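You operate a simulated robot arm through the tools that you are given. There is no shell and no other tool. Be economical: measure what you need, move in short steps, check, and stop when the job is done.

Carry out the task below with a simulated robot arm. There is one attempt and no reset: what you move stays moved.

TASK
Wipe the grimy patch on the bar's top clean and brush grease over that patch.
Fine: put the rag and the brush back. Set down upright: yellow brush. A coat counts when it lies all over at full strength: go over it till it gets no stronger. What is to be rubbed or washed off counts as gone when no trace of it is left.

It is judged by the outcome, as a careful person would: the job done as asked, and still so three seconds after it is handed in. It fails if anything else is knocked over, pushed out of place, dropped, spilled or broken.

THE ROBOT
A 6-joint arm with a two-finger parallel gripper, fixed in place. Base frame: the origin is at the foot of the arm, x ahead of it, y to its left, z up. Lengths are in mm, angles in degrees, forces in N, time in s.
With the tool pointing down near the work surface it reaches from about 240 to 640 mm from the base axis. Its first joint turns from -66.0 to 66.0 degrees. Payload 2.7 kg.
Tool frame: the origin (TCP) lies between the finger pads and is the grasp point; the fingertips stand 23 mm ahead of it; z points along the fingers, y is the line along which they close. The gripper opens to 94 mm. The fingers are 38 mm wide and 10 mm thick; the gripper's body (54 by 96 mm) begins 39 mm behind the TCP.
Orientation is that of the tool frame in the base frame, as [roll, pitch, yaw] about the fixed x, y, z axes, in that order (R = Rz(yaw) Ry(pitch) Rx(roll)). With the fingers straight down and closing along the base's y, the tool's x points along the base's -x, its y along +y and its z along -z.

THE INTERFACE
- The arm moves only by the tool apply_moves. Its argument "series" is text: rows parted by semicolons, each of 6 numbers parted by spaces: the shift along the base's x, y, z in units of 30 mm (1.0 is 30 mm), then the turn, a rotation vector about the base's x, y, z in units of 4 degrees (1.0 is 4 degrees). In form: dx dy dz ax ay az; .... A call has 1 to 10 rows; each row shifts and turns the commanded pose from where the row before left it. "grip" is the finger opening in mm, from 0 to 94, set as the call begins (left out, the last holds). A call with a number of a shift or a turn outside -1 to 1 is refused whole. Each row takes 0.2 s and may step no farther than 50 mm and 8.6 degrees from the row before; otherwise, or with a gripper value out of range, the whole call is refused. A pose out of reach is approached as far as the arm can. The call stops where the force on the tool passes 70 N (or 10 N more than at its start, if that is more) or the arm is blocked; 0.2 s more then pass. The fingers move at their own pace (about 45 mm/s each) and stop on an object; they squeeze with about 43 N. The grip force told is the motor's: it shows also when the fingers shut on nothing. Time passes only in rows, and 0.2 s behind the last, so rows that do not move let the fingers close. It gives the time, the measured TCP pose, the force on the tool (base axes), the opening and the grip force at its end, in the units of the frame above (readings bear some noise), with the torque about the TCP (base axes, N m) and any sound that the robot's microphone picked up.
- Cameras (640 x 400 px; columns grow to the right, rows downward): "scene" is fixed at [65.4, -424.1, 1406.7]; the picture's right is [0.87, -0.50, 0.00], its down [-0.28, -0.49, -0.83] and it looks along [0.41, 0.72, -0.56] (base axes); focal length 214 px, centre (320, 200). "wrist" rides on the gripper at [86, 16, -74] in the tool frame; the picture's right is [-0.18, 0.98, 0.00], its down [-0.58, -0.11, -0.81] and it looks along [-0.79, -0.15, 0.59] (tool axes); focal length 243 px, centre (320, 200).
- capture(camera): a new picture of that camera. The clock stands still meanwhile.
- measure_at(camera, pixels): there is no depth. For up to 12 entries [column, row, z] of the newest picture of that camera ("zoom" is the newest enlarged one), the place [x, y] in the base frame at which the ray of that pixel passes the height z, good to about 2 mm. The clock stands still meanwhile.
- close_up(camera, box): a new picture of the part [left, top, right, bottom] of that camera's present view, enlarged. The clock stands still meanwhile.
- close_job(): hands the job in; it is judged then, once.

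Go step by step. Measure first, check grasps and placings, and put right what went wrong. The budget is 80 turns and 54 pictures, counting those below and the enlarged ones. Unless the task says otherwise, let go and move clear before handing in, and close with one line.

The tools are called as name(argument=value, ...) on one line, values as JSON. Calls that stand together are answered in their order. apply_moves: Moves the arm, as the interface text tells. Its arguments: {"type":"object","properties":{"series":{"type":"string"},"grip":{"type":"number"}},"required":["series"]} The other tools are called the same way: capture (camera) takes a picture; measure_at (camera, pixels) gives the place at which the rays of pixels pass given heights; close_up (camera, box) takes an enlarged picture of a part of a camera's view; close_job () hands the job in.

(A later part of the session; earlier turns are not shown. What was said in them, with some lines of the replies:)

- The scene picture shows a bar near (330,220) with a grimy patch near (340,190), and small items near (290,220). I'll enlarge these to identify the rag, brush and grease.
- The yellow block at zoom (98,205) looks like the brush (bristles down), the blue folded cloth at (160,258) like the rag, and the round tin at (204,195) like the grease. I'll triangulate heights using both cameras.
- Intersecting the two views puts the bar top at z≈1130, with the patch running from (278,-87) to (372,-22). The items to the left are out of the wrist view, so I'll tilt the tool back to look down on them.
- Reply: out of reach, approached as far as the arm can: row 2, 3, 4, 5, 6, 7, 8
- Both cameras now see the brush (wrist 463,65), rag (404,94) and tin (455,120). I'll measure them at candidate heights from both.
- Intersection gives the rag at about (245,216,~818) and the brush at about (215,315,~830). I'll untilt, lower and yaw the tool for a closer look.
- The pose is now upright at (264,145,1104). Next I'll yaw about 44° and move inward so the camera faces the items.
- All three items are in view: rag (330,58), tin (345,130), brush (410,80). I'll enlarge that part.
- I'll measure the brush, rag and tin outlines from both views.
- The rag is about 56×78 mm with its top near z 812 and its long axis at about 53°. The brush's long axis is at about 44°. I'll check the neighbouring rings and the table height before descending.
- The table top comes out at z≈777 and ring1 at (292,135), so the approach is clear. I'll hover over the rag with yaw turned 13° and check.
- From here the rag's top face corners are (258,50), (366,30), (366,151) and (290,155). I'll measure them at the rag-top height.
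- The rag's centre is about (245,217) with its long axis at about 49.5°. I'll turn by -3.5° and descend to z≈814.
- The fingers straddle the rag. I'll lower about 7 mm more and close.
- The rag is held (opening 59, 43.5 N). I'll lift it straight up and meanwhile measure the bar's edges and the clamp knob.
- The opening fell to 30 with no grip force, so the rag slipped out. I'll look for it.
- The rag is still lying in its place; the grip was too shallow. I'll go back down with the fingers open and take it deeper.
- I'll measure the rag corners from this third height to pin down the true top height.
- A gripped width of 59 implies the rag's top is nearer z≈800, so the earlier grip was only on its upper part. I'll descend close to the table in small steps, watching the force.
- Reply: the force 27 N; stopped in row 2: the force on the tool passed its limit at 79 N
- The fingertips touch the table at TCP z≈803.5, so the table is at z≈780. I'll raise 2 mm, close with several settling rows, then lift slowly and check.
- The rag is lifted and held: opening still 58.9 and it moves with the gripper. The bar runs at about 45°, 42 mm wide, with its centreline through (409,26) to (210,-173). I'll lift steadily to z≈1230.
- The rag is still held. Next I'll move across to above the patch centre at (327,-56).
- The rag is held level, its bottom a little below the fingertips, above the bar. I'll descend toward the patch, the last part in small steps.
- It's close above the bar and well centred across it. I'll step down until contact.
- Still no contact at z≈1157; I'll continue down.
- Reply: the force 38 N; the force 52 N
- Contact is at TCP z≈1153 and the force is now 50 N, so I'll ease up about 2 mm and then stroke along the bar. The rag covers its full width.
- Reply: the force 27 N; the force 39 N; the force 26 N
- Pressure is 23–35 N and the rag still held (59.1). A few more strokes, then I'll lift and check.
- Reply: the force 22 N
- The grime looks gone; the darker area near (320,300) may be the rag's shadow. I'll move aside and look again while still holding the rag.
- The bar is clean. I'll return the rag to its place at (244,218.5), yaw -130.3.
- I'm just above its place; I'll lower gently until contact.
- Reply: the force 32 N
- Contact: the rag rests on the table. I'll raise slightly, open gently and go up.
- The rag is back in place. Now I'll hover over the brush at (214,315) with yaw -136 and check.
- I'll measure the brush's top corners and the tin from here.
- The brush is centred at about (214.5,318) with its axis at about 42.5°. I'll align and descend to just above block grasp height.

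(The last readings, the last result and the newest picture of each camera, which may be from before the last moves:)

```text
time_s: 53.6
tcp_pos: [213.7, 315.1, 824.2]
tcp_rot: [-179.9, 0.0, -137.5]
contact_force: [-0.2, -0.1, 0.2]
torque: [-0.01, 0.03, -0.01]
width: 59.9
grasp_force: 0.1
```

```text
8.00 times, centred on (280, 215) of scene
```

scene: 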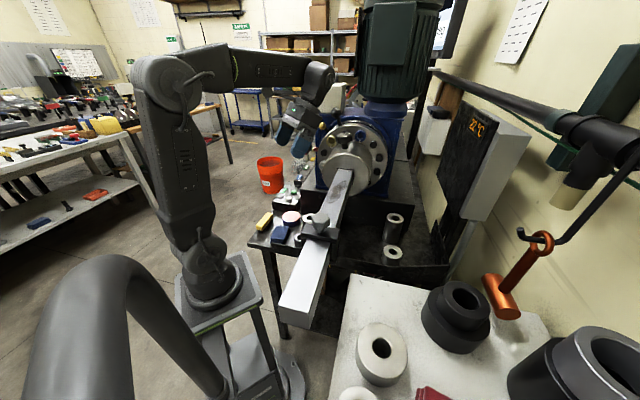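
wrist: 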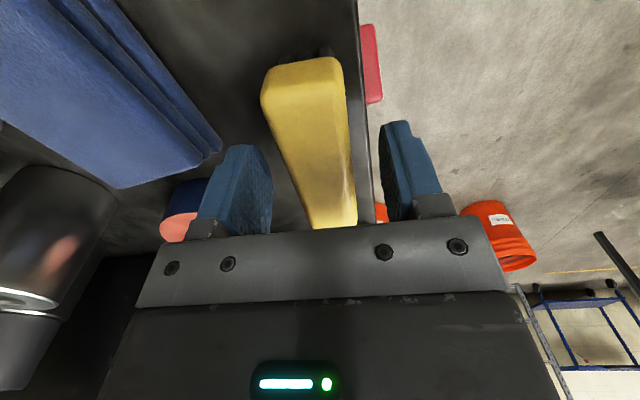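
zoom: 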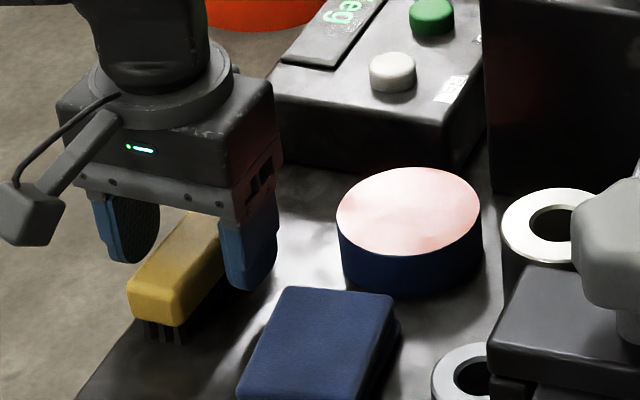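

The fingers straddle the brush block and are well aligned. I'll lower about 4 mm, close, and lift slowly.

apply_moves(series="0 0 -0.15 0 0 0;0 0 0 0 0 0")

apply_moves(series="0 0 0 0 0 0;0 0 0 0 0 0;0 0 0 0 0 0;0 0 0 0 0 0", grip=0)

apply_moves(series="0 0 0.15 0 0 0;0 0 0.15 0 0 0;0 0 0.3 0 0 0;0 0 0.5 0 0 0;0 0 0.5 0 0 0")

close_up(camera="scene", box=[240, 180, 320, 230])

```text
time_s: 54.2
tcp_pos: [213.6, 315.4, 817.4]
tcp_rot: [-179.9, -0.1, -137.4]
contact_force: [-0.4, 0.8, -0.3]
torque: [0.01, 0.0, 0.0]
width: 59.8
grasp_force: 0.0
```

```text
time_s: 55.2
tcp_pos: [213.8, 315.2, 818.3]
tcp_rot: [179.9, 0.0, -137.6]
contact_force: [0.4, 1.2, -0.4]
torque: [0.05, -0.05, -0.01]
width: 31.3
grasp_force: 43.0
```

```text
time_s: 56.4
tcp_pos: [212.5, 316.5, 865.2]
tcp_rot: [179.9, 0.0, -137.6]
contact_force: [0.0, -0.1, -1.1]
torque: [-0.03, 0.0, -0.01]
width: 31.0
grasp_force: 43.3
```

```text
8.00 times, centred on (280, 205) of scene
```

zoom: 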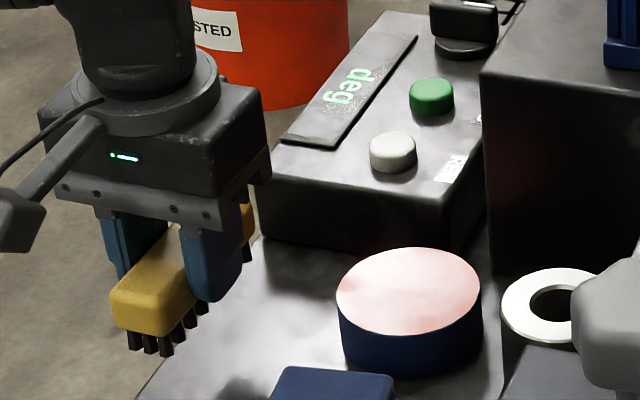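

The brush is held (31 mm) and lifted upright. I'll measure the tin rim and console edge before dipping.

measure_at(camera="zoom", pixels=[[265, 238, 780], [480, 275, 780], [337, 290, 815], [480, 290, 815], [410, 248, 815], [405, 334, 815], [272, 148, 850], [478, 185, 850], [408, 290, 815], [408, 290, 825]])

capture(camera="wrist")

```text
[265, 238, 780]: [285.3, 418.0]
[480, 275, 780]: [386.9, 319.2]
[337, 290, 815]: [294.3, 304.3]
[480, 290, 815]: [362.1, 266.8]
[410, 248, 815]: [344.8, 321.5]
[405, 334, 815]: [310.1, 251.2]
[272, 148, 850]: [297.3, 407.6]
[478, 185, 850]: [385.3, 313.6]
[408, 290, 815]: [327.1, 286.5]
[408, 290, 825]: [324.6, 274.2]
```

```text
19 pictures are left
```

wrist: 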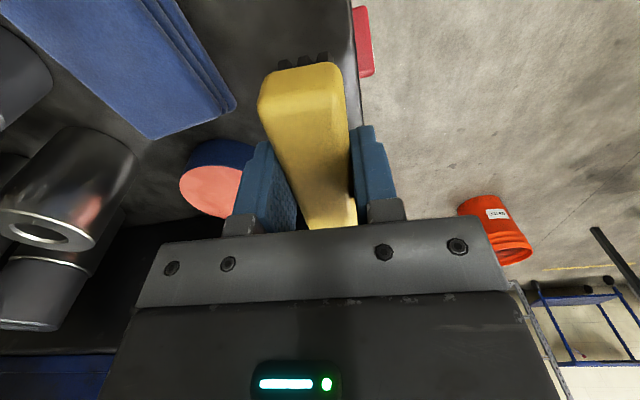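

The tin's centre is about (319,286), and a brush at this angle clears both rag and console. I'll lift to z≈895 and move over the tin.

apply_moves(series="0 0 0.7 0 0 0;0 0 0.3 0 0 0;0.7 -0.19 0 0 0 0;0.7 -0.19 0 0 0 0;0.7 -0.19 0 0 0 0;0.7 -0.19 0 0 0 0;0.7 -0.19 0 0 0 0;0 0 -0.6 0 0 0;0 0 0 0 0 0")

close_up(camera="scene", box=[250, 185, 330, 235])

```text
time_s: 58.4
tcp_pos: [318.8, 287.0, 876.2]
tcp_rot: [-180.0, 0.0, -137.5]
contact_force: [0.0, -0.4, -1.0]
torque: [-0.02, 0.03, 0.01]
width: 31.2
grasp_force: 43.3
```

```text
8.00 times, centred on (290, 210) of scene
```

zoom: 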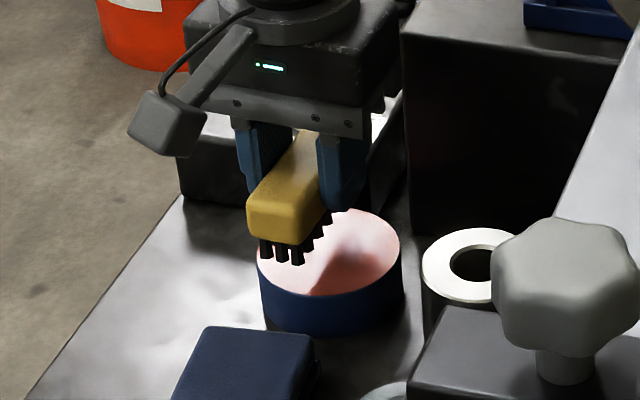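

The brush sits a little left of the tin's centre in the picture (bristles at (283,258), tin centre near (330,250)). I'll shift about (+8,-4) and lower in small steps.

apply_moves(series="0.27 -0.13 0 0 0 0;0 0 -0.3 0 0 0;0 0 -0.1 0 0 0;0 0 0 0 0 0")

apply_moves(series="0 0 -0.07 0 0 0;0 0 -0.07 0 0 0;0 0 0 0 0 0")

```text
time_s: 59.4
tcp_pos: [327.8, 285.3, 865.7]
tcp_rot: [179.9, 0.0, -137.5]
contact_force: [-0.2, 0.2, -1.4]
torque: [-0.01, 0.03, -0.01]
width: 31.3
grasp_force: 42.8
```

```text
time_s: 60.2
tcp_pos: [326.7, 283.6, 860.1]
tcp_rot: [179.9, 0.1, -137.5]
contact_force: [0.7, -0.1, -1.0]
torque: [-0.01, -0.03, -0.01]
width: 31.2
grasp_force: 43.0
```

apply_moves(series="0 0 -0.07 0 0 0;0 0 -0.07 0 0 0;0 0 0 0 0 0")

close_up(camera="scene", box=[250, 185, 330, 235])

```text
time_s: 61.0
tcp_pos: [326.4, 284.9, 857.7]
tcp_rot: [-180.0, 0.1, -137.5]
contact_force: [-0.9, 0.2, -0.3]
torque: [-0.01, 0.0, -0.03]
width: 31.3
grasp_force: 43.4
```

```text
8.00 times, centred on (290, 210) of scene
```

zoom: 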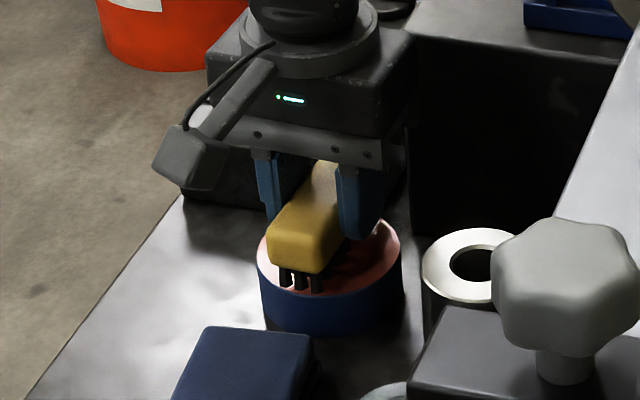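

The bristles are nearly on the grease and centred in the tin. I'll continue down.

apply_moves(series="0 0 -0.07 0 0 0;0 0 0 0 0 0")

apply_moves(series="0 0 -0.07 0 0 0;0 0 0 0 0 0")

apply_moves(series="0 0 -0.07 0 0 0;0 0 0 0 0 0")

```text
time_s: 61.6
tcp_pos: [327.1, 283.2, 856.0]
tcp_rot: [-180.0, -0.1, -137.4]
contact_force: [-0.3, 0.2, -1.2]
torque: [0.01, 0.0, 0.02]
width: 31.6
grasp_force: 43.1
```

```text
time_s: 62.2
tcp_pos: [326.5, 283.3, 852.5]
tcp_rot: [-179.9, 0.0, -137.6]
contact_force: [-0.7, 0.6, -1.4]
torque: [0.02, -0.04, 0.0]
width: 31.3
grasp_force: 42.9
```

```text
time_s: 62.8
tcp_pos: [327.2, 283.4, 851.2]
tcp_rot: [180.0, 0.0, -137.5]
contact_force: [-0.3, 0.5, -0.2]
torque: [-0.04, -0.04, 0.0]
width: 31.2
grasp_force: 42.9
```

apply_moves(series="0 0 -0.07 0 0 0;0 0 -0.07 0 0 0;0 0 0 0 0 0")

close_up(camera="scene", box=[266, 195, 314, 225])

```text
time_s: 63.6
tcp_pos: [327.3, 283.1, 847.7]
tcp_rot: [180.0, 0.1, -137.4]
contact_force: [-8.0, -3.4, 23.3]
torque: [-0.2, 0.34, -0.01]
width: 31.0
grasp_force: 43.3
```

```text
13.33 times, centred on (290, 210) of scene
```

zoom: 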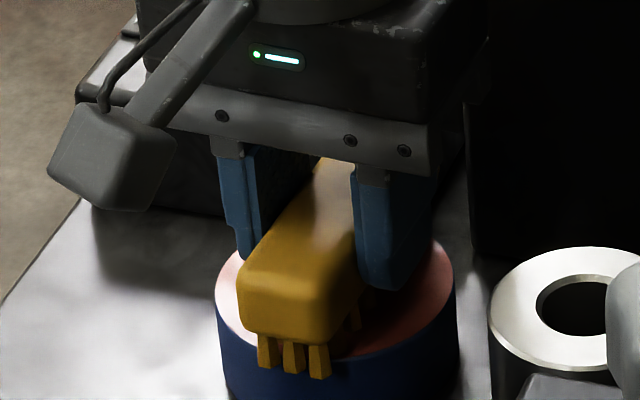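

The bristles have turned amber and 23 N shows contact, so the brush is loaded. I'll lift straight up, then go back toward (244,219) at height.

apply_moves(series="0 0 0.2 0 0 0;0 0 0.5 0 0 0;0 0 0.9 0 0 0;0 0 0.9 0 0 0;0 0 0.9 0 0 0;0 0 0.9 0 0 0;0 0 0.9 0 0 0;-0.3 -0.2 0.9 0 0 0.15;-0.3 -0.2 0.9 0 0 0.15;-0.3 -0.2 0.9 0 0 0.15")

apply_moves(series="-0.5 -0.4 0.9 0 0 0.15;-0.5 -0.4 0.9 0 0 0;-0.5 -0.4 0.9 0 0 0;-0.35 -0.4 0.9 0 0 0;0 0 0.9 0 0 0;0 0 0.6 0 0 0")

close_up(camera="scene", box=[240, 90, 400, 230])

```text
time_s: 65.8
tcp_pos: [299.9, 265.4, 1083.9]
tcp_rot: [-180.0, 0.0, -135.7]
contact_force: [-0.1, -0.2, -0.9]
torque: [-0.02, -0.03, -0.01]
width: 31.2
grasp_force: 43.1
```

```text
time_s: 67.2
tcp_pos: [243.6, 217.8, 1237.6]
tcp_rot: [-180.0, 0.1, -135.1]
contact_force: [0.0, 0.0, -1.0]
torque: [-0.01, 0.02, 0.02]
width: 31.4
grasp_force: 43.4
```

```text
2.86 times, centred on (320, 160) of scene
```

zoom: 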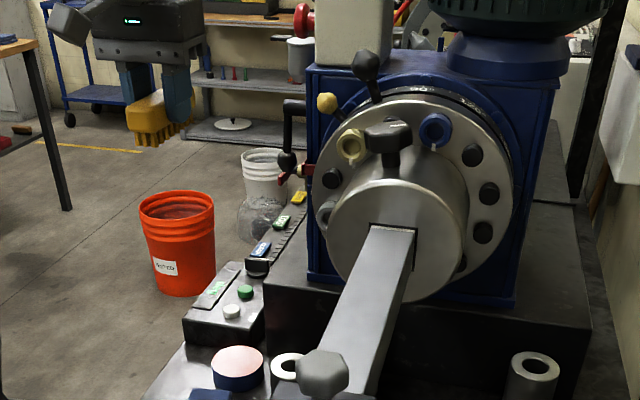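

The brush holds its load (bristles amber). Next I'll move over the patch centre.

apply_moves(series="0.277 -0.913 0 0 0 0;0.277 -0.913 0 0 0 0;0.277 -0.913 0 0 0 0;0.277 -0.913 0 0 0 0;0.277 -0.913 0 0 0 0;0.277 -0.913 0 0 0 0;0.277 -0.913 0 0 0 0;0.277 -0.913 0 0 0 0;0.277 -0.913 0 0 0 0;0.277 -0.913 0 0 0 0")

apply_moves(series="0 0 -0.8 0 0 0;0 0 -0.8 0 0 0;0 0 -0.3 0 0 0;0 0 -0.1 0 0 0;0 0 0 0 0 0")

close_up(camera="scene", box=[288, 150, 384, 210])

```text
time_s: 69.4
tcp_pos: [326.0, -55.7, 1235.2]
tcp_rot: [179.9, 0.0, -135.1]
contact_force: [-0.1, 1.0, -1.3]
torque: [0.01, 0.01, 0.04]
width: 31.5
grasp_force: 43.0
```

```text
time_s: 70.6
tcp_pos: [325.9, -55.1, 1176.1]
tcp_rot: [180.0, 0.0, -135.1]
contact_force: [0.2, 0.5, 0.0]
torque: [-0.01, 0.02, 0.0]
width: 31.2
grasp_force: 42.8
```

```text
6.67 times, centred on (336, 180) of scene
```

zoom: 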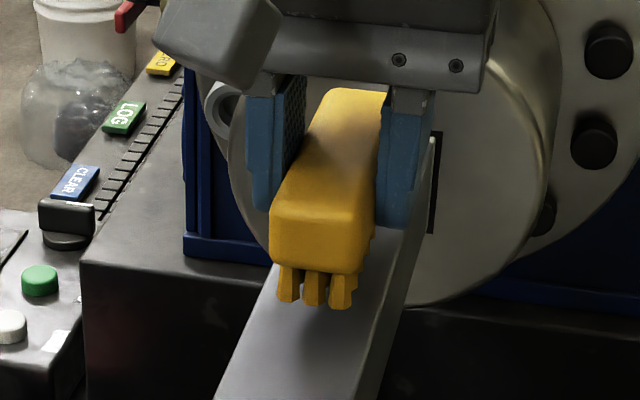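

The brush is centred over the bar. I'll step down to contact.

apply_moves(series="0 0 -0.07 0 0 0;0 0 -0.07 0 0 0;0 0 0 0 0 0")

apply_moves(series="0 0 -0.07 0 0 0;0 0 0 0 0 0")

apply_moves(series="0 0 -0.07 0 0 0;0 0 0 0 0 0")

```text
time_s: 71.4
tcp_pos: [327.4, -55.4, 1173.4]
tcp_rot: [180.0, 0.0, -135.1]
contact_force: [0.2, -1.3, 0.0]
torque: [0.02, -0.01, -0.03]
width: 31.2
grasp_force: 42.5
```

```text
time_s: 72.0
tcp_pos: [326.2, -55.2, 1169.3]
tcp_rot: [-180.0, -0.1, -135.1]
contact_force: [0.9, -0.1, -0.8]
torque: [0.0, 0.01, 0.02]
width: 31.2
grasp_force: 43.4
```

```text
time_s: 72.6
tcp_pos: [327.7, -55.4, 1169.0]
tcp_rot: [180.0, 0.1, -135.0]
contact_force: [-0.6, 0.6, -0.8]
torque: [-0.01, 0.01, -0.02]
width: 31.1
grasp_force: 42.7
```

apply_moves(series="0 0 -0.06 0 0 0;0 0 0 0 0 0")

apply_moves(series="0 0 -0.05 0 0 0;0 0 0 0 0 0")

```text
time_s: 73.2
tcp_pos: [326.9, -56.0, 1167.9]
tcp_rot: [180.0, -0.1, -135.1]
contact_force: [-0.4, 0.3, -0.7]
torque: [-0.02, 0.01, 0.0]
width: 31.2
grasp_force: 43.0
```

```text
time_s: 73.8
tcp_pos: [328.6, -54.4, 1165.5]
tcp_rot: [179.9, 0.0, -135.1]
contact_force: [-0.4, 0.2, 2.0]
torque: [0.1, -0.09, -0.02]
width: 31.3
grasp_force: 43.2
```

Contact has begun (2 N). I'll press 1.2 mm further and stroke along the bar, then in lanes to either side.

apply_moves(series="0 0 -0.04 0 0 0;0.25 0.25 0 0 0 0;0.25 0.25 0 0 0 0;-0.25 -0.25 0 0 0 0;-0.25 -0.25 0 0 0 0;-0.25 -0.25 0 0 0 0;-0.25 -0.25 0 0 0 0;0.25 0.25 0 0 0 0;0.25 0.25 0 0 0 0")

apply_moves(series="0.17 -0.17 0 0 0 0;0.25 0.25 0 0 0 0;0.25 0.25 0 0 0 0;-0.25 -0.25 0 0 0 0;-0.25 -0.25 0 0 0 0;-0.25 -0.25 0 0 0 0;-0.25 -0.25 0 0 0 0;0.25 0.25 0 0 0 0;0.25 0.25 0 0 0 0;-0.17 0.17 0 0 0 0")

apply_moves(series="-0.17 0.17 0 0 0 0;0.25 0.25 0 0 0 0;0.25 0.25 0 0 0 0;-0.25 -0.25 0 0 0 0;-0.25 -0.25 0 0 0 0;-0.25 -0.25 0 0 0 0;-0.25 -0.25 0 0 0 0;0.25 0.25 0 0 0 0;0.25 0.25 0 0 0 0;0.17 -0.17 0 0 0 0")

```text
time_s: 75.8
tcp_pos: [327.0, -56.0, 1165.9]
tcp_rot: [-179.8, 0.1, -135.1]
contact_force: [-7.1, -8.6, 28.0]
torque: [0.12, -0.12, 0.0]
width: 31.0
grasp_force: 43.3
```

```text
time_s: 78.0
tcp_pos: [327.9, -57.9, 1164.9]
tcp_rot: [-179.9, 0.0, -135.1]
contact_force: [5.7, -6.0, 21.8]
torque: [-0.15, -0.06, 0.01]
width: 31.1
grasp_force: 43.1
```

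```text
time_s: 80.2
tcp_pos: [326.5, -54.3, 1165.2]
tcp_rot: [-180.0, 0.2, -135.0]
contact_force: [-6.8, 8.7, 28.1]
torque: [0.37, -0.02, 0.11]
width: 31.3
grasp_force: 43.1
```

Force stayed at 22–28 N and the brush is still held. I'll lift and look at the coat.

apply_moves(series="0 0 0.5 0 0 0;0 0 0.9 0 0 0;0 0 0.9 0 0 0;-0.2 0.9 0 0 0 0;-0.2 0.9 0 0 0 0;-0.2 0.9 0 0 0 0;-0.2 0.9 0 0 0 0;-0.2 0.9 0 0 0 0;-0.2 0.9 0 0 0 0")

close_up(camera="scene", box=[288, 160, 384, 220])

```text
time_s: 82.2
tcp_pos: [290.6, 107.3, 1232.2]
tcp_rot: [180.0, 0.0, -135.1]
contact_force: [0.0, 0.2, -0.6]
torque: [0.0, 0.0, -0.01]
width: 31.2
grasp_force: 42.7
```

```text
6.67 times, centred on (336, 190) of scene
```

zoom: 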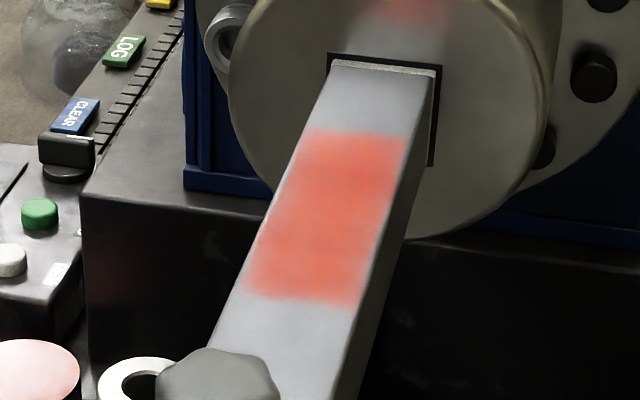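

A red coat covers the patch area (zoom rows 130–303). To get full strength, I'll go back and repeat the passes with slightly wider lanes, then compare.

apply_moves(series="0.2 -0.9 0 0 0 0;0.2 -0.9 0 0 0 0;0.2 -0.9 0 0 0 0;0.2 -0.9 0 0 0 0;0.2 -0.9 0 0 0 0;0.2 -0.9 0 0 0 0;0 0 -0.9 0 0 0;0 0 -0.9 0 0 0;0 0 -0.4 0 0 0;0 0 -0.1 0 0 0")

apply_moves(series="0.25 -0.25 0 0 0 0;0.3 0.3 0 0 0 0;0.3 0.3 0 0 0 0;-0.3 -0.3 0 0 0 0;-0.3 -0.3 0 0 0 0;-0.3 -0.3 0 0 0 0;-0.3 -0.3 0 0 0 0;0.3 0.3 0 0 0 0;0.3 0.3 0 0 0 0;-0.25 0.25 0 0 0 0")

apply_moves(series="-0.25 0.25 0 0 0 0;0.3 0.3 0 0 0 0;0.3 0.3 0 0 0 0;-0.3 -0.3 0 0 0 0;-0.3 -0.3 0 0 0 0;-0.3 -0.3 0 0 0 0;-0.3 -0.3 0 0 0 0;0.3 0.3 0 0 0 0;0.3 0.3 0 0 0 0;0.25 -0.25 0 0 0 0")

apply_moves(series="0.3 0.3 0 0 0 0;0.3 0.3 0 0 0 0;-0.3 -0.3 0 0 0 0;-0.3 -0.3 0 0 0 0;-0.3 -0.3 0 0 0 0;-0.3 -0.3 0 0 0 0;0.3 0.3 0 0 0 0;0.3 0.3 0 0 0 0")

apply_moves(series="0 0 0.5 0 0 0;0 0 0.9 0 0 0;0 0 0.9 0 0 0;-0.2 0.9 0 0 0 0;-0.2 0.9 0 0 0 0;-0.2 0.9 0 0 0 0;-0.2 0.9 0 0 0 0;-0.2 0.9 0 0 0 0;-0.2 0.9 0 0 0 0")

close_up(camera="scene", box=[288, 160, 384, 220])

```text
time_s: 84.4
tcp_pos: [327.4, -56.4, 1164.6]
tcp_rot: [-179.9, 0.1, -135.1]
contact_force: [-1.7, -0.5, 3.9]
torque: [0.2, -0.18, 0.02]
width: 31.0
grasp_force: 43.2
```

```text
time_s: 86.6
tcp_pos: [327.2, -55.8, 1164.9]
tcp_rot: [-179.8, 0.1, -135.1]
contact_force: [6.5, -5.6, 21.9]
torque: [-0.33, 0.05, 0.06]
width: 31.3
grasp_force: 42.5
```

```text
time_s: 88.8
tcp_pos: [325.9, -57.0, 1163.9]
tcp_rot: [-180.0, 0.0, -135.1]
contact_force: [-2.8, 6.4, 15.7]
torque: [0.11, 0.09, -0.02]
width: 31.0
grasp_force: 42.7
```

```text
time_s: 90.6
tcp_pos: [326.8, -56.9, 1164.9]
tcp_rot: [179.9, 0.0, -135.1]
contact_force: [-1.2, -1.3, 5.4]
torque: [0.02, -0.08, -0.02]
width: 31.3
grasp_force: 43.1
```

```text
time_s: 92.6
tcp_pos: [290.5, 105.2, 1234.6]
tcp_rot: [-180.0, 0.0, -135.2]
contact_force: [0.1, -0.7, -0.9]
torque: [-0.04, -0.01, -0.03]
width: 31.1
grasp_force: 43.3
```

```text
6.67 times, centred on (336, 190) of scene
```

zoom: 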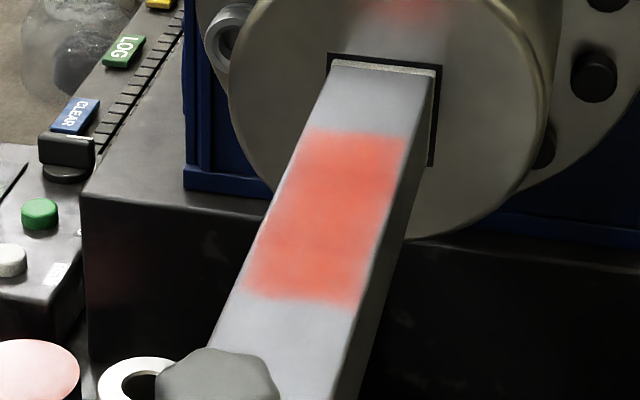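

The coat looks nearly the same as before. I'll check whether the brush is still loaded, and look closer at the coat's uniformity.

close_up(camera="scene", box=[270, 80, 350, 130])

close_up(camera="scene", box=[318, 175, 358, 210])

```text
8.00 times, centred on (310, 105) of scene
```

zoom: 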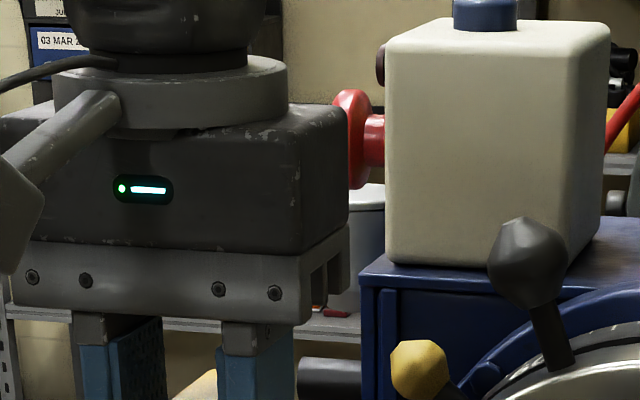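

```text
11.43 times, centred on (338, 192) of scene
```

zoom: 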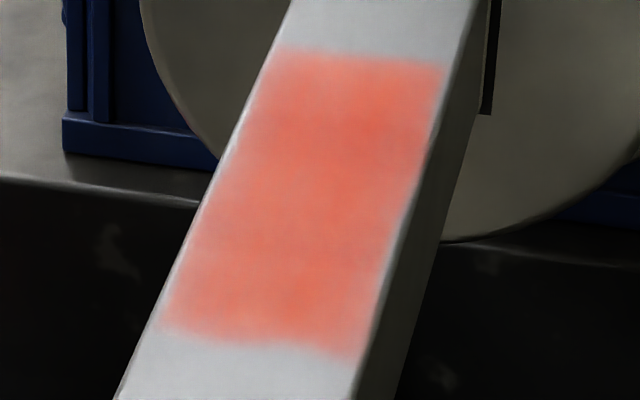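

The near-left edge at (175,310) looks slightly fainter. I'll reload once at the tin, retracing the same path, and go over it again.

apply_moves(series="-0.314 0.746 0 0 0 0;-0.314 0.746 0 0 0 0;-0.314 0.746 0 0 0 0;-0.314 0.746 0 0 0 0;-0.314 0.746 0 0 0 0;0 0 -0.47 0 0 0;0 0 -0.9 0 0 0;0.35 0.4 -0.9 0 0 0;0.5 0.4 -0.9 0 0 0;0.5 0.4 -0.9 0 0 0")

apply_moves(series="0.5 0.4 -0.9 0 0 -0.15;0.3 0.2 -0.9 0 0 -0.15;0.3 0.2 -0.9 0 0 -0.15;0.3 0.2 -0.9 0 0 -0.15;0 0 -0.9 0 0 0;0 0 -0.9 0 0 0;0 0 -0.9 0 0 0;0 0 -0.9 0 0 0;0 0 -0.9 0 0 0")

```text
time_s: 94.8
tcp_pos: [285.7, 254.5, 1110.6]
tcp_rot: [179.9, 0.0, -135.1]
contact_force: [0.4, 0.9, -0.2]
torque: [-0.01, 0.0, 0.02]
width: 31.2
grasp_force: 42.8
```

```text
time_s: 96.8
tcp_pos: [325.7, 285.2, 867.9]
tcp_rot: [-179.9, 0.0, -137.5]
contact_force: [0.0, 0.1, 0.1]
torque: [0.0, 0.01, -0.01]
width: 31.1
grasp_force: 43.6
```

I'm above the tin; I'll lower to the same contact height in steps and view.

apply_moves(series="0 0 -0.4 0 0 0;0 0 -0.15 0 0 0;0 0 -0.05 0 0 0;0 0 0 0 0 0")

apply_moves(series="0 0 -0.06 0 0 0;0 0 0 0 0 0")

close_up(camera="scene", box=[266, 195, 314, 225])

```text
time_s: 97.8
tcp_pos: [326.1, 285.2, 849.6]
tcp_rot: [180.0, 0.1, -137.5]
contact_force: [0.2, 0.0, -0.7]
torque: [0.02, -0.02, 0.0]
width: 31.2
grasp_force: 43.1
```

```text
time_s: 98.4
tcp_pos: [326.6, 284.3, 848.7]
tcp_rot: [180.0, -0.1, -137.5]
contact_force: [0.6, -0.6, -0.3]
torque: [0.0, 0.0, 0.0]
width: 31.1
grasp_force: 42.9
```

```text
13.33 times, centred on (290, 210) of scene
```

zoom: 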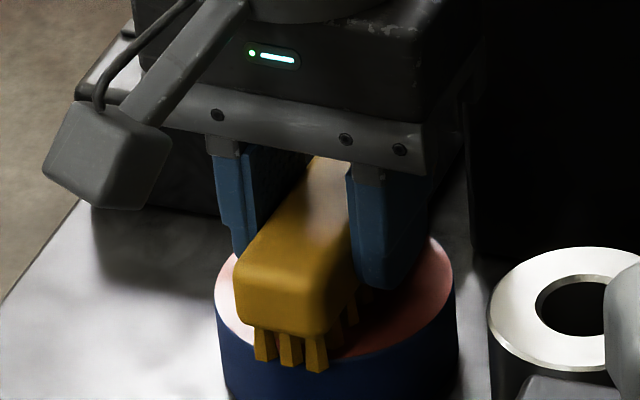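

apply_moves(series="0 0 -0.06 0 0 0;0 0 0 0 0 0")

apply_moves(series="0 0 -0.04 0 0 0;0 0 0 0 0 0;0 0 0 0 0 0")

```text
time_s: 99.0
tcp_pos: [327.4, 283.8, 846.2]
tcp_rot: [179.8, 0.1, -137.4]
contact_force: [-0.5, 0.9, 1.3]
torque: [0.02, 0.02, 0.03]
width: 31.3
grasp_force: 42.9
```

```text
time_s: 99.8
tcp_pos: [327.0, 284.3, 846.4]
tcp_rot: [-180.0, 0.1, -137.5]
contact_force: [-5.6, -3.0, 23.0]
torque: [-0.23, 0.33, 0.01]
width: 31.3
grasp_force: 43.2
```

Contact at 23 N: reloaded. I'll retrace to the bar.

apply_moves(series="0 0 0.2 0 0 0;0 0 0.5 0 0 0;0 0 0.9 0 0 0;0 0 0.9 0 0 0;0 0 0.9 0 0 0;0 0 0.9 0 0 0;0 0 0.9 0 0 0;-0.3 -0.2 0.9 0 0 0.15;-0.3 -0.2 0.9 0 0 0.15;-0.3 -0.2 0.9 0 0 0.15")

apply_moves(series="-0.5 -0.4 0.9 0 0 0.15;-0.5 -0.4 0.9 0 0 0;-0.5 -0.4 0.9 0 0 0;-0.35 -0.4 0.9 0 0 0;0 0 0.9 0 0 0;0 0 0.6 0 0 0")

apply_moves(series="0.277 -0.913 0 0 0 0;0.277 -0.913 0 0 0 0;0.277 -0.913 0 0 0 0;0.277 -0.913 0 0 0 0;0.277 -0.913 0 0 0 0;0.277 -0.913 0 0 0 0;0.277 -0.913 0 0 0 0;0.277 -0.913 0 0 0 0;0.277 -0.913 0 0 0 0;0.277 -0.913 0 0 0 0")

apply_moves(series="0 0 -0.8 0 0 0;0 0 -0.8 0 0 0;0 0 -0.4 0 0 0;0 0 -0.2 0 0 0;0 0 -0.07 0 0 0;0 0 0 0 0 0")

```text
time_s: 102.0
tcp_pos: [300.3, 264.9, 1082.6]
tcp_rot: [-179.9, -0.1, -135.7]
contact_force: [-0.1, 0.5, -0.5]
torque: [-0.02, -0.02, 0.03]
width: 31.4
grasp_force: 43.0
```

```text
time_s: 103.4
tcp_pos: [245.1, 218.0, 1233.9]
tcp_rot: [179.9, -0.1, -135.1]
contact_force: [-0.4, -0.6, -1.4]
torque: [-0.02, 0.03, 0.02]
width: 31.0
grasp_force: 43.3
```

```text
time_s: 105.6
tcp_pos: [326.1, -56.2, 1234.3]
tcp_rot: [-180.0, 0.0, -135.2]
contact_force: [0.0, -0.4, -0.4]
torque: [-0.02, 0.04, 0.02]
width: 31.2
grasp_force: 43.1
```

```text
time_s: 107.0
tcp_pos: [328.0, -55.6, 1166.9]
tcp_rot: [180.0, 0.0, -135.0]
contact_force: [0.1, 0.7, 0.0]
torque: [0.0, -0.03, 0.02]
width: 31.1
grasp_force: 42.9
```

apply_moves(series="0 0 -0.06 0 0 0;0 0 0 0 0 0")

apply_moves(series="0 0 -0.05 0 0 0;0 0 0 0 0 0")

```text
time_s: 107.6
tcp_pos: [328.0, -57.4, 1165.5]
tcp_rot: [179.9, 0.0, -135.1]
contact_force: [-0.4, -0.4, -1.2]
torque: [0.03, -0.01, -0.01]
width: 31.2
grasp_force: 43.0
```

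```text
time_s: 108.2
tcp_pos: [327.8, -55.6, 1164.6]
tcp_rot: [-180.0, 0.0, -135.1]
contact_force: [-0.2, -0.2, -0.1]
torque: [0.01, -0.08, -0.03]
width: 31.1
grasp_force: 43.0
```

apply_moves(series="0 0 -0.05 0 0 0;0 0 0 0 0 0")

apply_moves(series="0 0 -0.03 0 0 0;0 0 0 0 0 0")

```text
time_s: 108.8
tcp_pos: [327.2, -56.9, 1165.2]
tcp_rot: [-179.7, 0.1, -135.1]
contact_force: [-0.6, -1.1, 14.8]
torque: [-0.1, 0.14, -0.02]
width: 31.3
grasp_force: 42.6
```

```text
time_s: 109.4
tcp_pos: [327.5, -56.1, 1162.9]
tcp_rot: [-179.7, 0.1, -135.1]
contact_force: [-3.4, -1.2, 33.5]
torque: [-0.21, 0.32, 0.03]
width: 31.2
grasp_force: 43.4
```

Good pressure (33 N). I'll repeat the lanes, including the near-left edge.

apply_moves(series="0.2 -0.2 0 0 0 0;0.3 0.3 0 0 0 0;0.3 0.3 0 0 0 0;-0.3 -0.3 0 0 0 0;-0.3 -0.3 0 0 0 0;-0.3 -0.3 0 0 0 0;-0.3 -0.3 0 0 0 0;0.3 0.3 0 0 0 0;0.3 0.3 0 0 0 0;-0.2 0.2 0 0 0 0")

apply_moves(series="-0.25 0.25 0 0 0 0;0.3 0.3 0 0 0 0;0.3 0.3 0 0 0 0;-0.3 -0.3 0 0 0 0;-0.3 -0.3 0 0 0 0;-0.3 -0.3 0 0 0 0;-0.3 -0.3 0 0 0 0;0.3 0.3 0 0 0 0;0.3 0.3 0 0 0 0;0.25 -0.25 0 0 0 0")

apply_moves(series="0.3 0.3 0 0 0 0;0.3 0.3 0 0 0 0;-0.3 -0.3 0 0 0 0;-0.3 -0.3 0 0 0 0;-0.3 -0.3 0 0 0 0;-0.3 -0.3 0 0 0 0;0.3 0.3 0 0 0 0;0.3 0.3 0 0 0 0")

apply_moves(series="0 0 0.5 0 0 0;0 0 0.9 0 0 0;0 0 0.9 0 0 0;-0.2 0.9 0 0 0 0;-0.2 0.9 0 0 0 0;-0.2 0.9 0 0 0 0;-0.2 0.9 0 0 0 0;-0.2 0.9 0 0 0 0;-0.2 0.9 0 0 0 0")

close_up(camera="scene", box=[318, 175, 358, 210])

```text
time_s: 111.6
tcp_pos: [327.5, -55.7, 1162.0]
tcp_rot: [-179.7, 0.1, -135.0]
contact_force: [7.7, -7.2, 26.2]
torque: [-0.65, 0.37, 0.27]
width: 31.1
grasp_force: 43.5
```

```text
time_s: 113.8
tcp_pos: [326.2, -54.0, 1161.3]
tcp_rot: [179.9, 0.1, -135.1]
contact_force: [-7.0, 9.2, 31.6]
torque: [-0.09, 0.38, -0.1]
width: 30.9
grasp_force: 42.8
```

```text
time_s: 115.6
tcp_pos: [327.7, -55.7, 1161.7]
tcp_rot: [180.0, 0.0, -135.1]
contact_force: [-2.5, -3.7, 12.4]
torque: [0.33, -0.41, -0.06]
width: 31.3
grasp_force: 42.3
```

```text
time_s: 117.6
tcp_pos: [291.1, 107.0, 1231.0]
tcp_rot: [180.0, 0.1, -135.2]
contact_force: [0.2, 0.1, -0.4]
torque: [-0.02, -0.01, 0.03]
width: 31.2
grasp_force: 42.9
```

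```text
11.43 times, centred on (338, 192) of scene
```

zoom: 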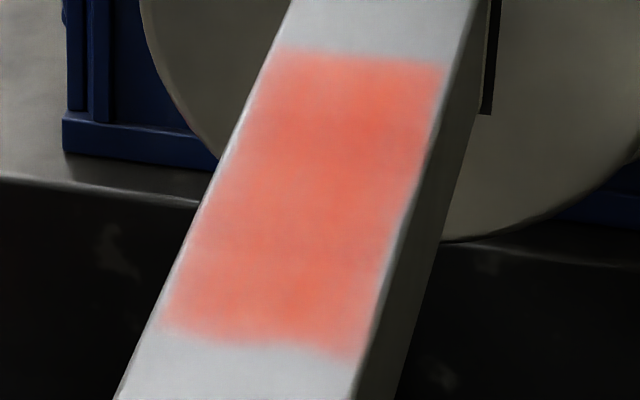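

The coat is unchanged after reloading, so it is at full strength. Now I'll return the brush to (213.8,315.2), yaw -137.5.

apply_moves(series="-0.322 0.871 0 0 0 -0.075;-0.322 0.871 0 0 0 -0.075;-0.322 0.871 0 0 0 -0.075;-0.322 0.871 0 0 0 -0.075;-0.322 0.871 0 0 0 -0.075;-0.322 0.871 0 0 0 -0.075;-0.322 0.871 0 0 0 -0.075;-0.322 0.871 0 0 0 -0.075;0 0 -0.9 0 0 0;0 0 -0.9 0 0 0")

apply_moves(series="0 0 -0.95 0 0 0;0 0 -0.95 0 0 0;0 0 -0.95 0 0 0;0 0 -0.95 0 0 0;0 0 -0.95 0 0 0;0 0 -0.95 0 0 0;0 0 -0.95 0 0 0;0 0 -0.95 0 0 0;0 0 -0.95 0 0 0;0 0 -0.95 0 0 0")

apply_moves(series="0 0 -0.95 0 0 0;0 0 -0.6 0 0 0;0 0 0 0 0 0")

close_up(camera="scene", box=[240, 190, 320, 240])

```text
time_s: 119.8
tcp_pos: [214.0, 315.1, 1175.7]
tcp_rot: [-180.0, 0.0, -137.5]
contact_force: [-0.2, 0.2, -0.8]
torque: [0.02, 0.01, -0.01]
width: 31.3
grasp_force: 43.4
```

```text
time_s: 122.0
tcp_pos: [213.0, 316.4, 891.6]
tcp_rot: [179.9, 0.0, -137.5]
contact_force: [0.2, 0.7, -0.4]
torque: [0.0, -0.01, 0.04]
width: 31.2
grasp_force: 42.3
```

```text
time_s: 122.8
tcp_pos: [215.1, 314.5, 845.8]
tcp_rot: [180.0, 0.0, -137.4]
contact_force: [0.6, -0.2, -0.3]
torque: [0.01, -0.02, -0.04]
width: 31.1
grasp_force: 43.7
```

```text
8.00 times, centred on (280, 215) of scene
```

zoom: 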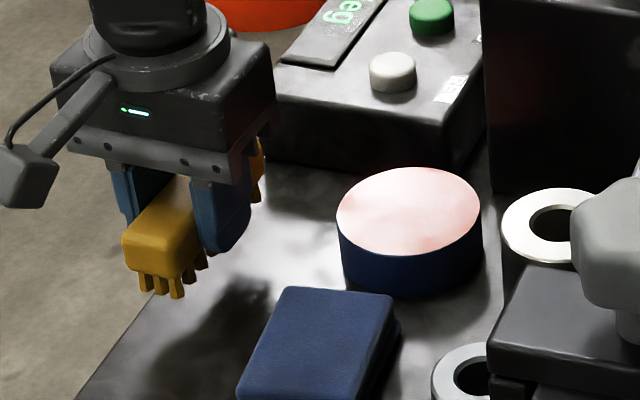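

The brush is upright above its place, and the tin and rag are undisturbed. I'll lower to contact.

apply_moves(series="0 0 -0.6 0 0 0;0 0 -0.2 0 0 0;0 0 -0.06 0 0 0;0 0 0 0 0 0")

apply_moves(series="0 0 -0.06 0 0 0;0 0 0 0 0 0")

apply_moves(series="0 0 -0.05 0 0 0;0 0 0 0 0 0")

```text
time_s: 123.8
tcp_pos: [214.3, 314.9, 819.3]
tcp_rot: [179.9, -0.1, -137.6]
contact_force: [0.4, -0.3, -1.2]
torque: [-0.02, 0.02, -0.02]
width: 31.3
grasp_force: 42.5
```

```text
time_s: 124.4
tcp_pos: [214.3, 314.9, 818.2]
tcp_rot: [180.0, 0.0, -137.5]
contact_force: [0.4, 0.7, -1.1]
torque: [0.0, -0.01, -0.01]
width: 31.2
grasp_force: 42.2
```

```text
time_s: 125.0
tcp_pos: [213.6, 313.9, 815.4]
tcp_rot: [-180.0, 0.0, -137.5]
contact_force: [-0.1, 0.8, -0.3]
torque: [-0.02, 0.03, -0.01]
width: 31.1
grasp_force: 43.0
```

apply_moves(series="0 0 -0.04 0 0 0;0 0 0 0 0 0")

apply_moves(series="0 0 -0.04 0 0 0;0 0 0 0 0 0")

```text
time_s: 125.6
tcp_pos: [213.4, 314.3, 814.0]
tcp_rot: [180.0, 0.0, -137.4]
contact_force: [-0.5, 0.1, -1.0]
torque: [-0.01, 0.03, 0.03]
width: 31.2
grasp_force: 43.0
```

```text
time_s: 126.2
tcp_pos: [214.4, 313.8, 813.4]
tcp_rot: [179.9, 0.1, -137.4]
contact_force: [1.7, -3.8, 13.0]
torque: [-0.1, -0.15, -0.08]
width: 31.2
grasp_force: 43.0
```

The brush rests on the table (13 N). I'll open gently and go up.

apply_moves(series="0 0 0 0 0 0;0 0 0 0 0 0;0 0 0 0 0 0", grip=56)

apply_moves(series="0 0 0.3 0 0 0;0 0 0.6 0 0 0;0 0 0.9 0 0 0;0 0 0.9 0 0 0;0 0 0.9 0 0 0;0 0 0.9 0 0 0;0 0 0.9 0 0 0;0 0 0.9 0 0 0")

close_up(camera="scene", box=[240, 170, 400, 270])

close_up(camera="scene", box=[240, 195, 304, 235])

```text
time_s: 127.0
tcp_pos: [213.9, 314.6, 812.7]
tcp_rot: [179.9, 0.0, -137.4]
contact_force: [0.5, 1.1, -0.2]
torque: [-0.01, 0.0, -0.02]
width: 56.2
grasp_force: 0.1
```

```text
time_s: 128.8
tcp_pos: [214.3, 315.1, 1003.4]
tcp_rot: [180.0, 0.0, -137.5]
contact_force: [0.2, -0.5, -0.7]
torque: [0.02, -0.02, -0.01]
width: 56.3
grasp_force: 0.0
```

```text
4.00 times, centred on (320, 220) of scene
```

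zoom: 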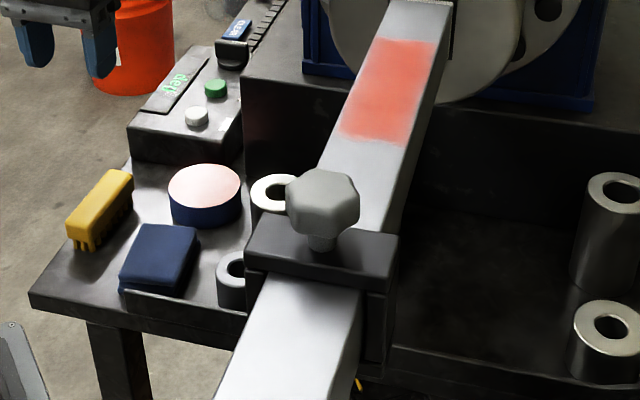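

```text
10.00 times, centred on (272, 215) of scene
```

zoom: 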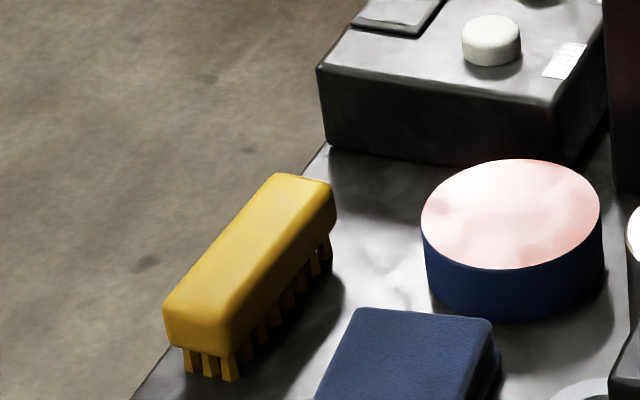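

The pictures show the brush standing upright in its place, the rag back, the tin unmoved and an even coat over the former patch. The gripper is clear, so I'm handing in.

close_job()

```text
The job is handed in.
```

I wiped the grimy patch on the bar clean and greased it until the coat got no stronger. The rag is back in its place, and the yellow brush is back in its place, upright.
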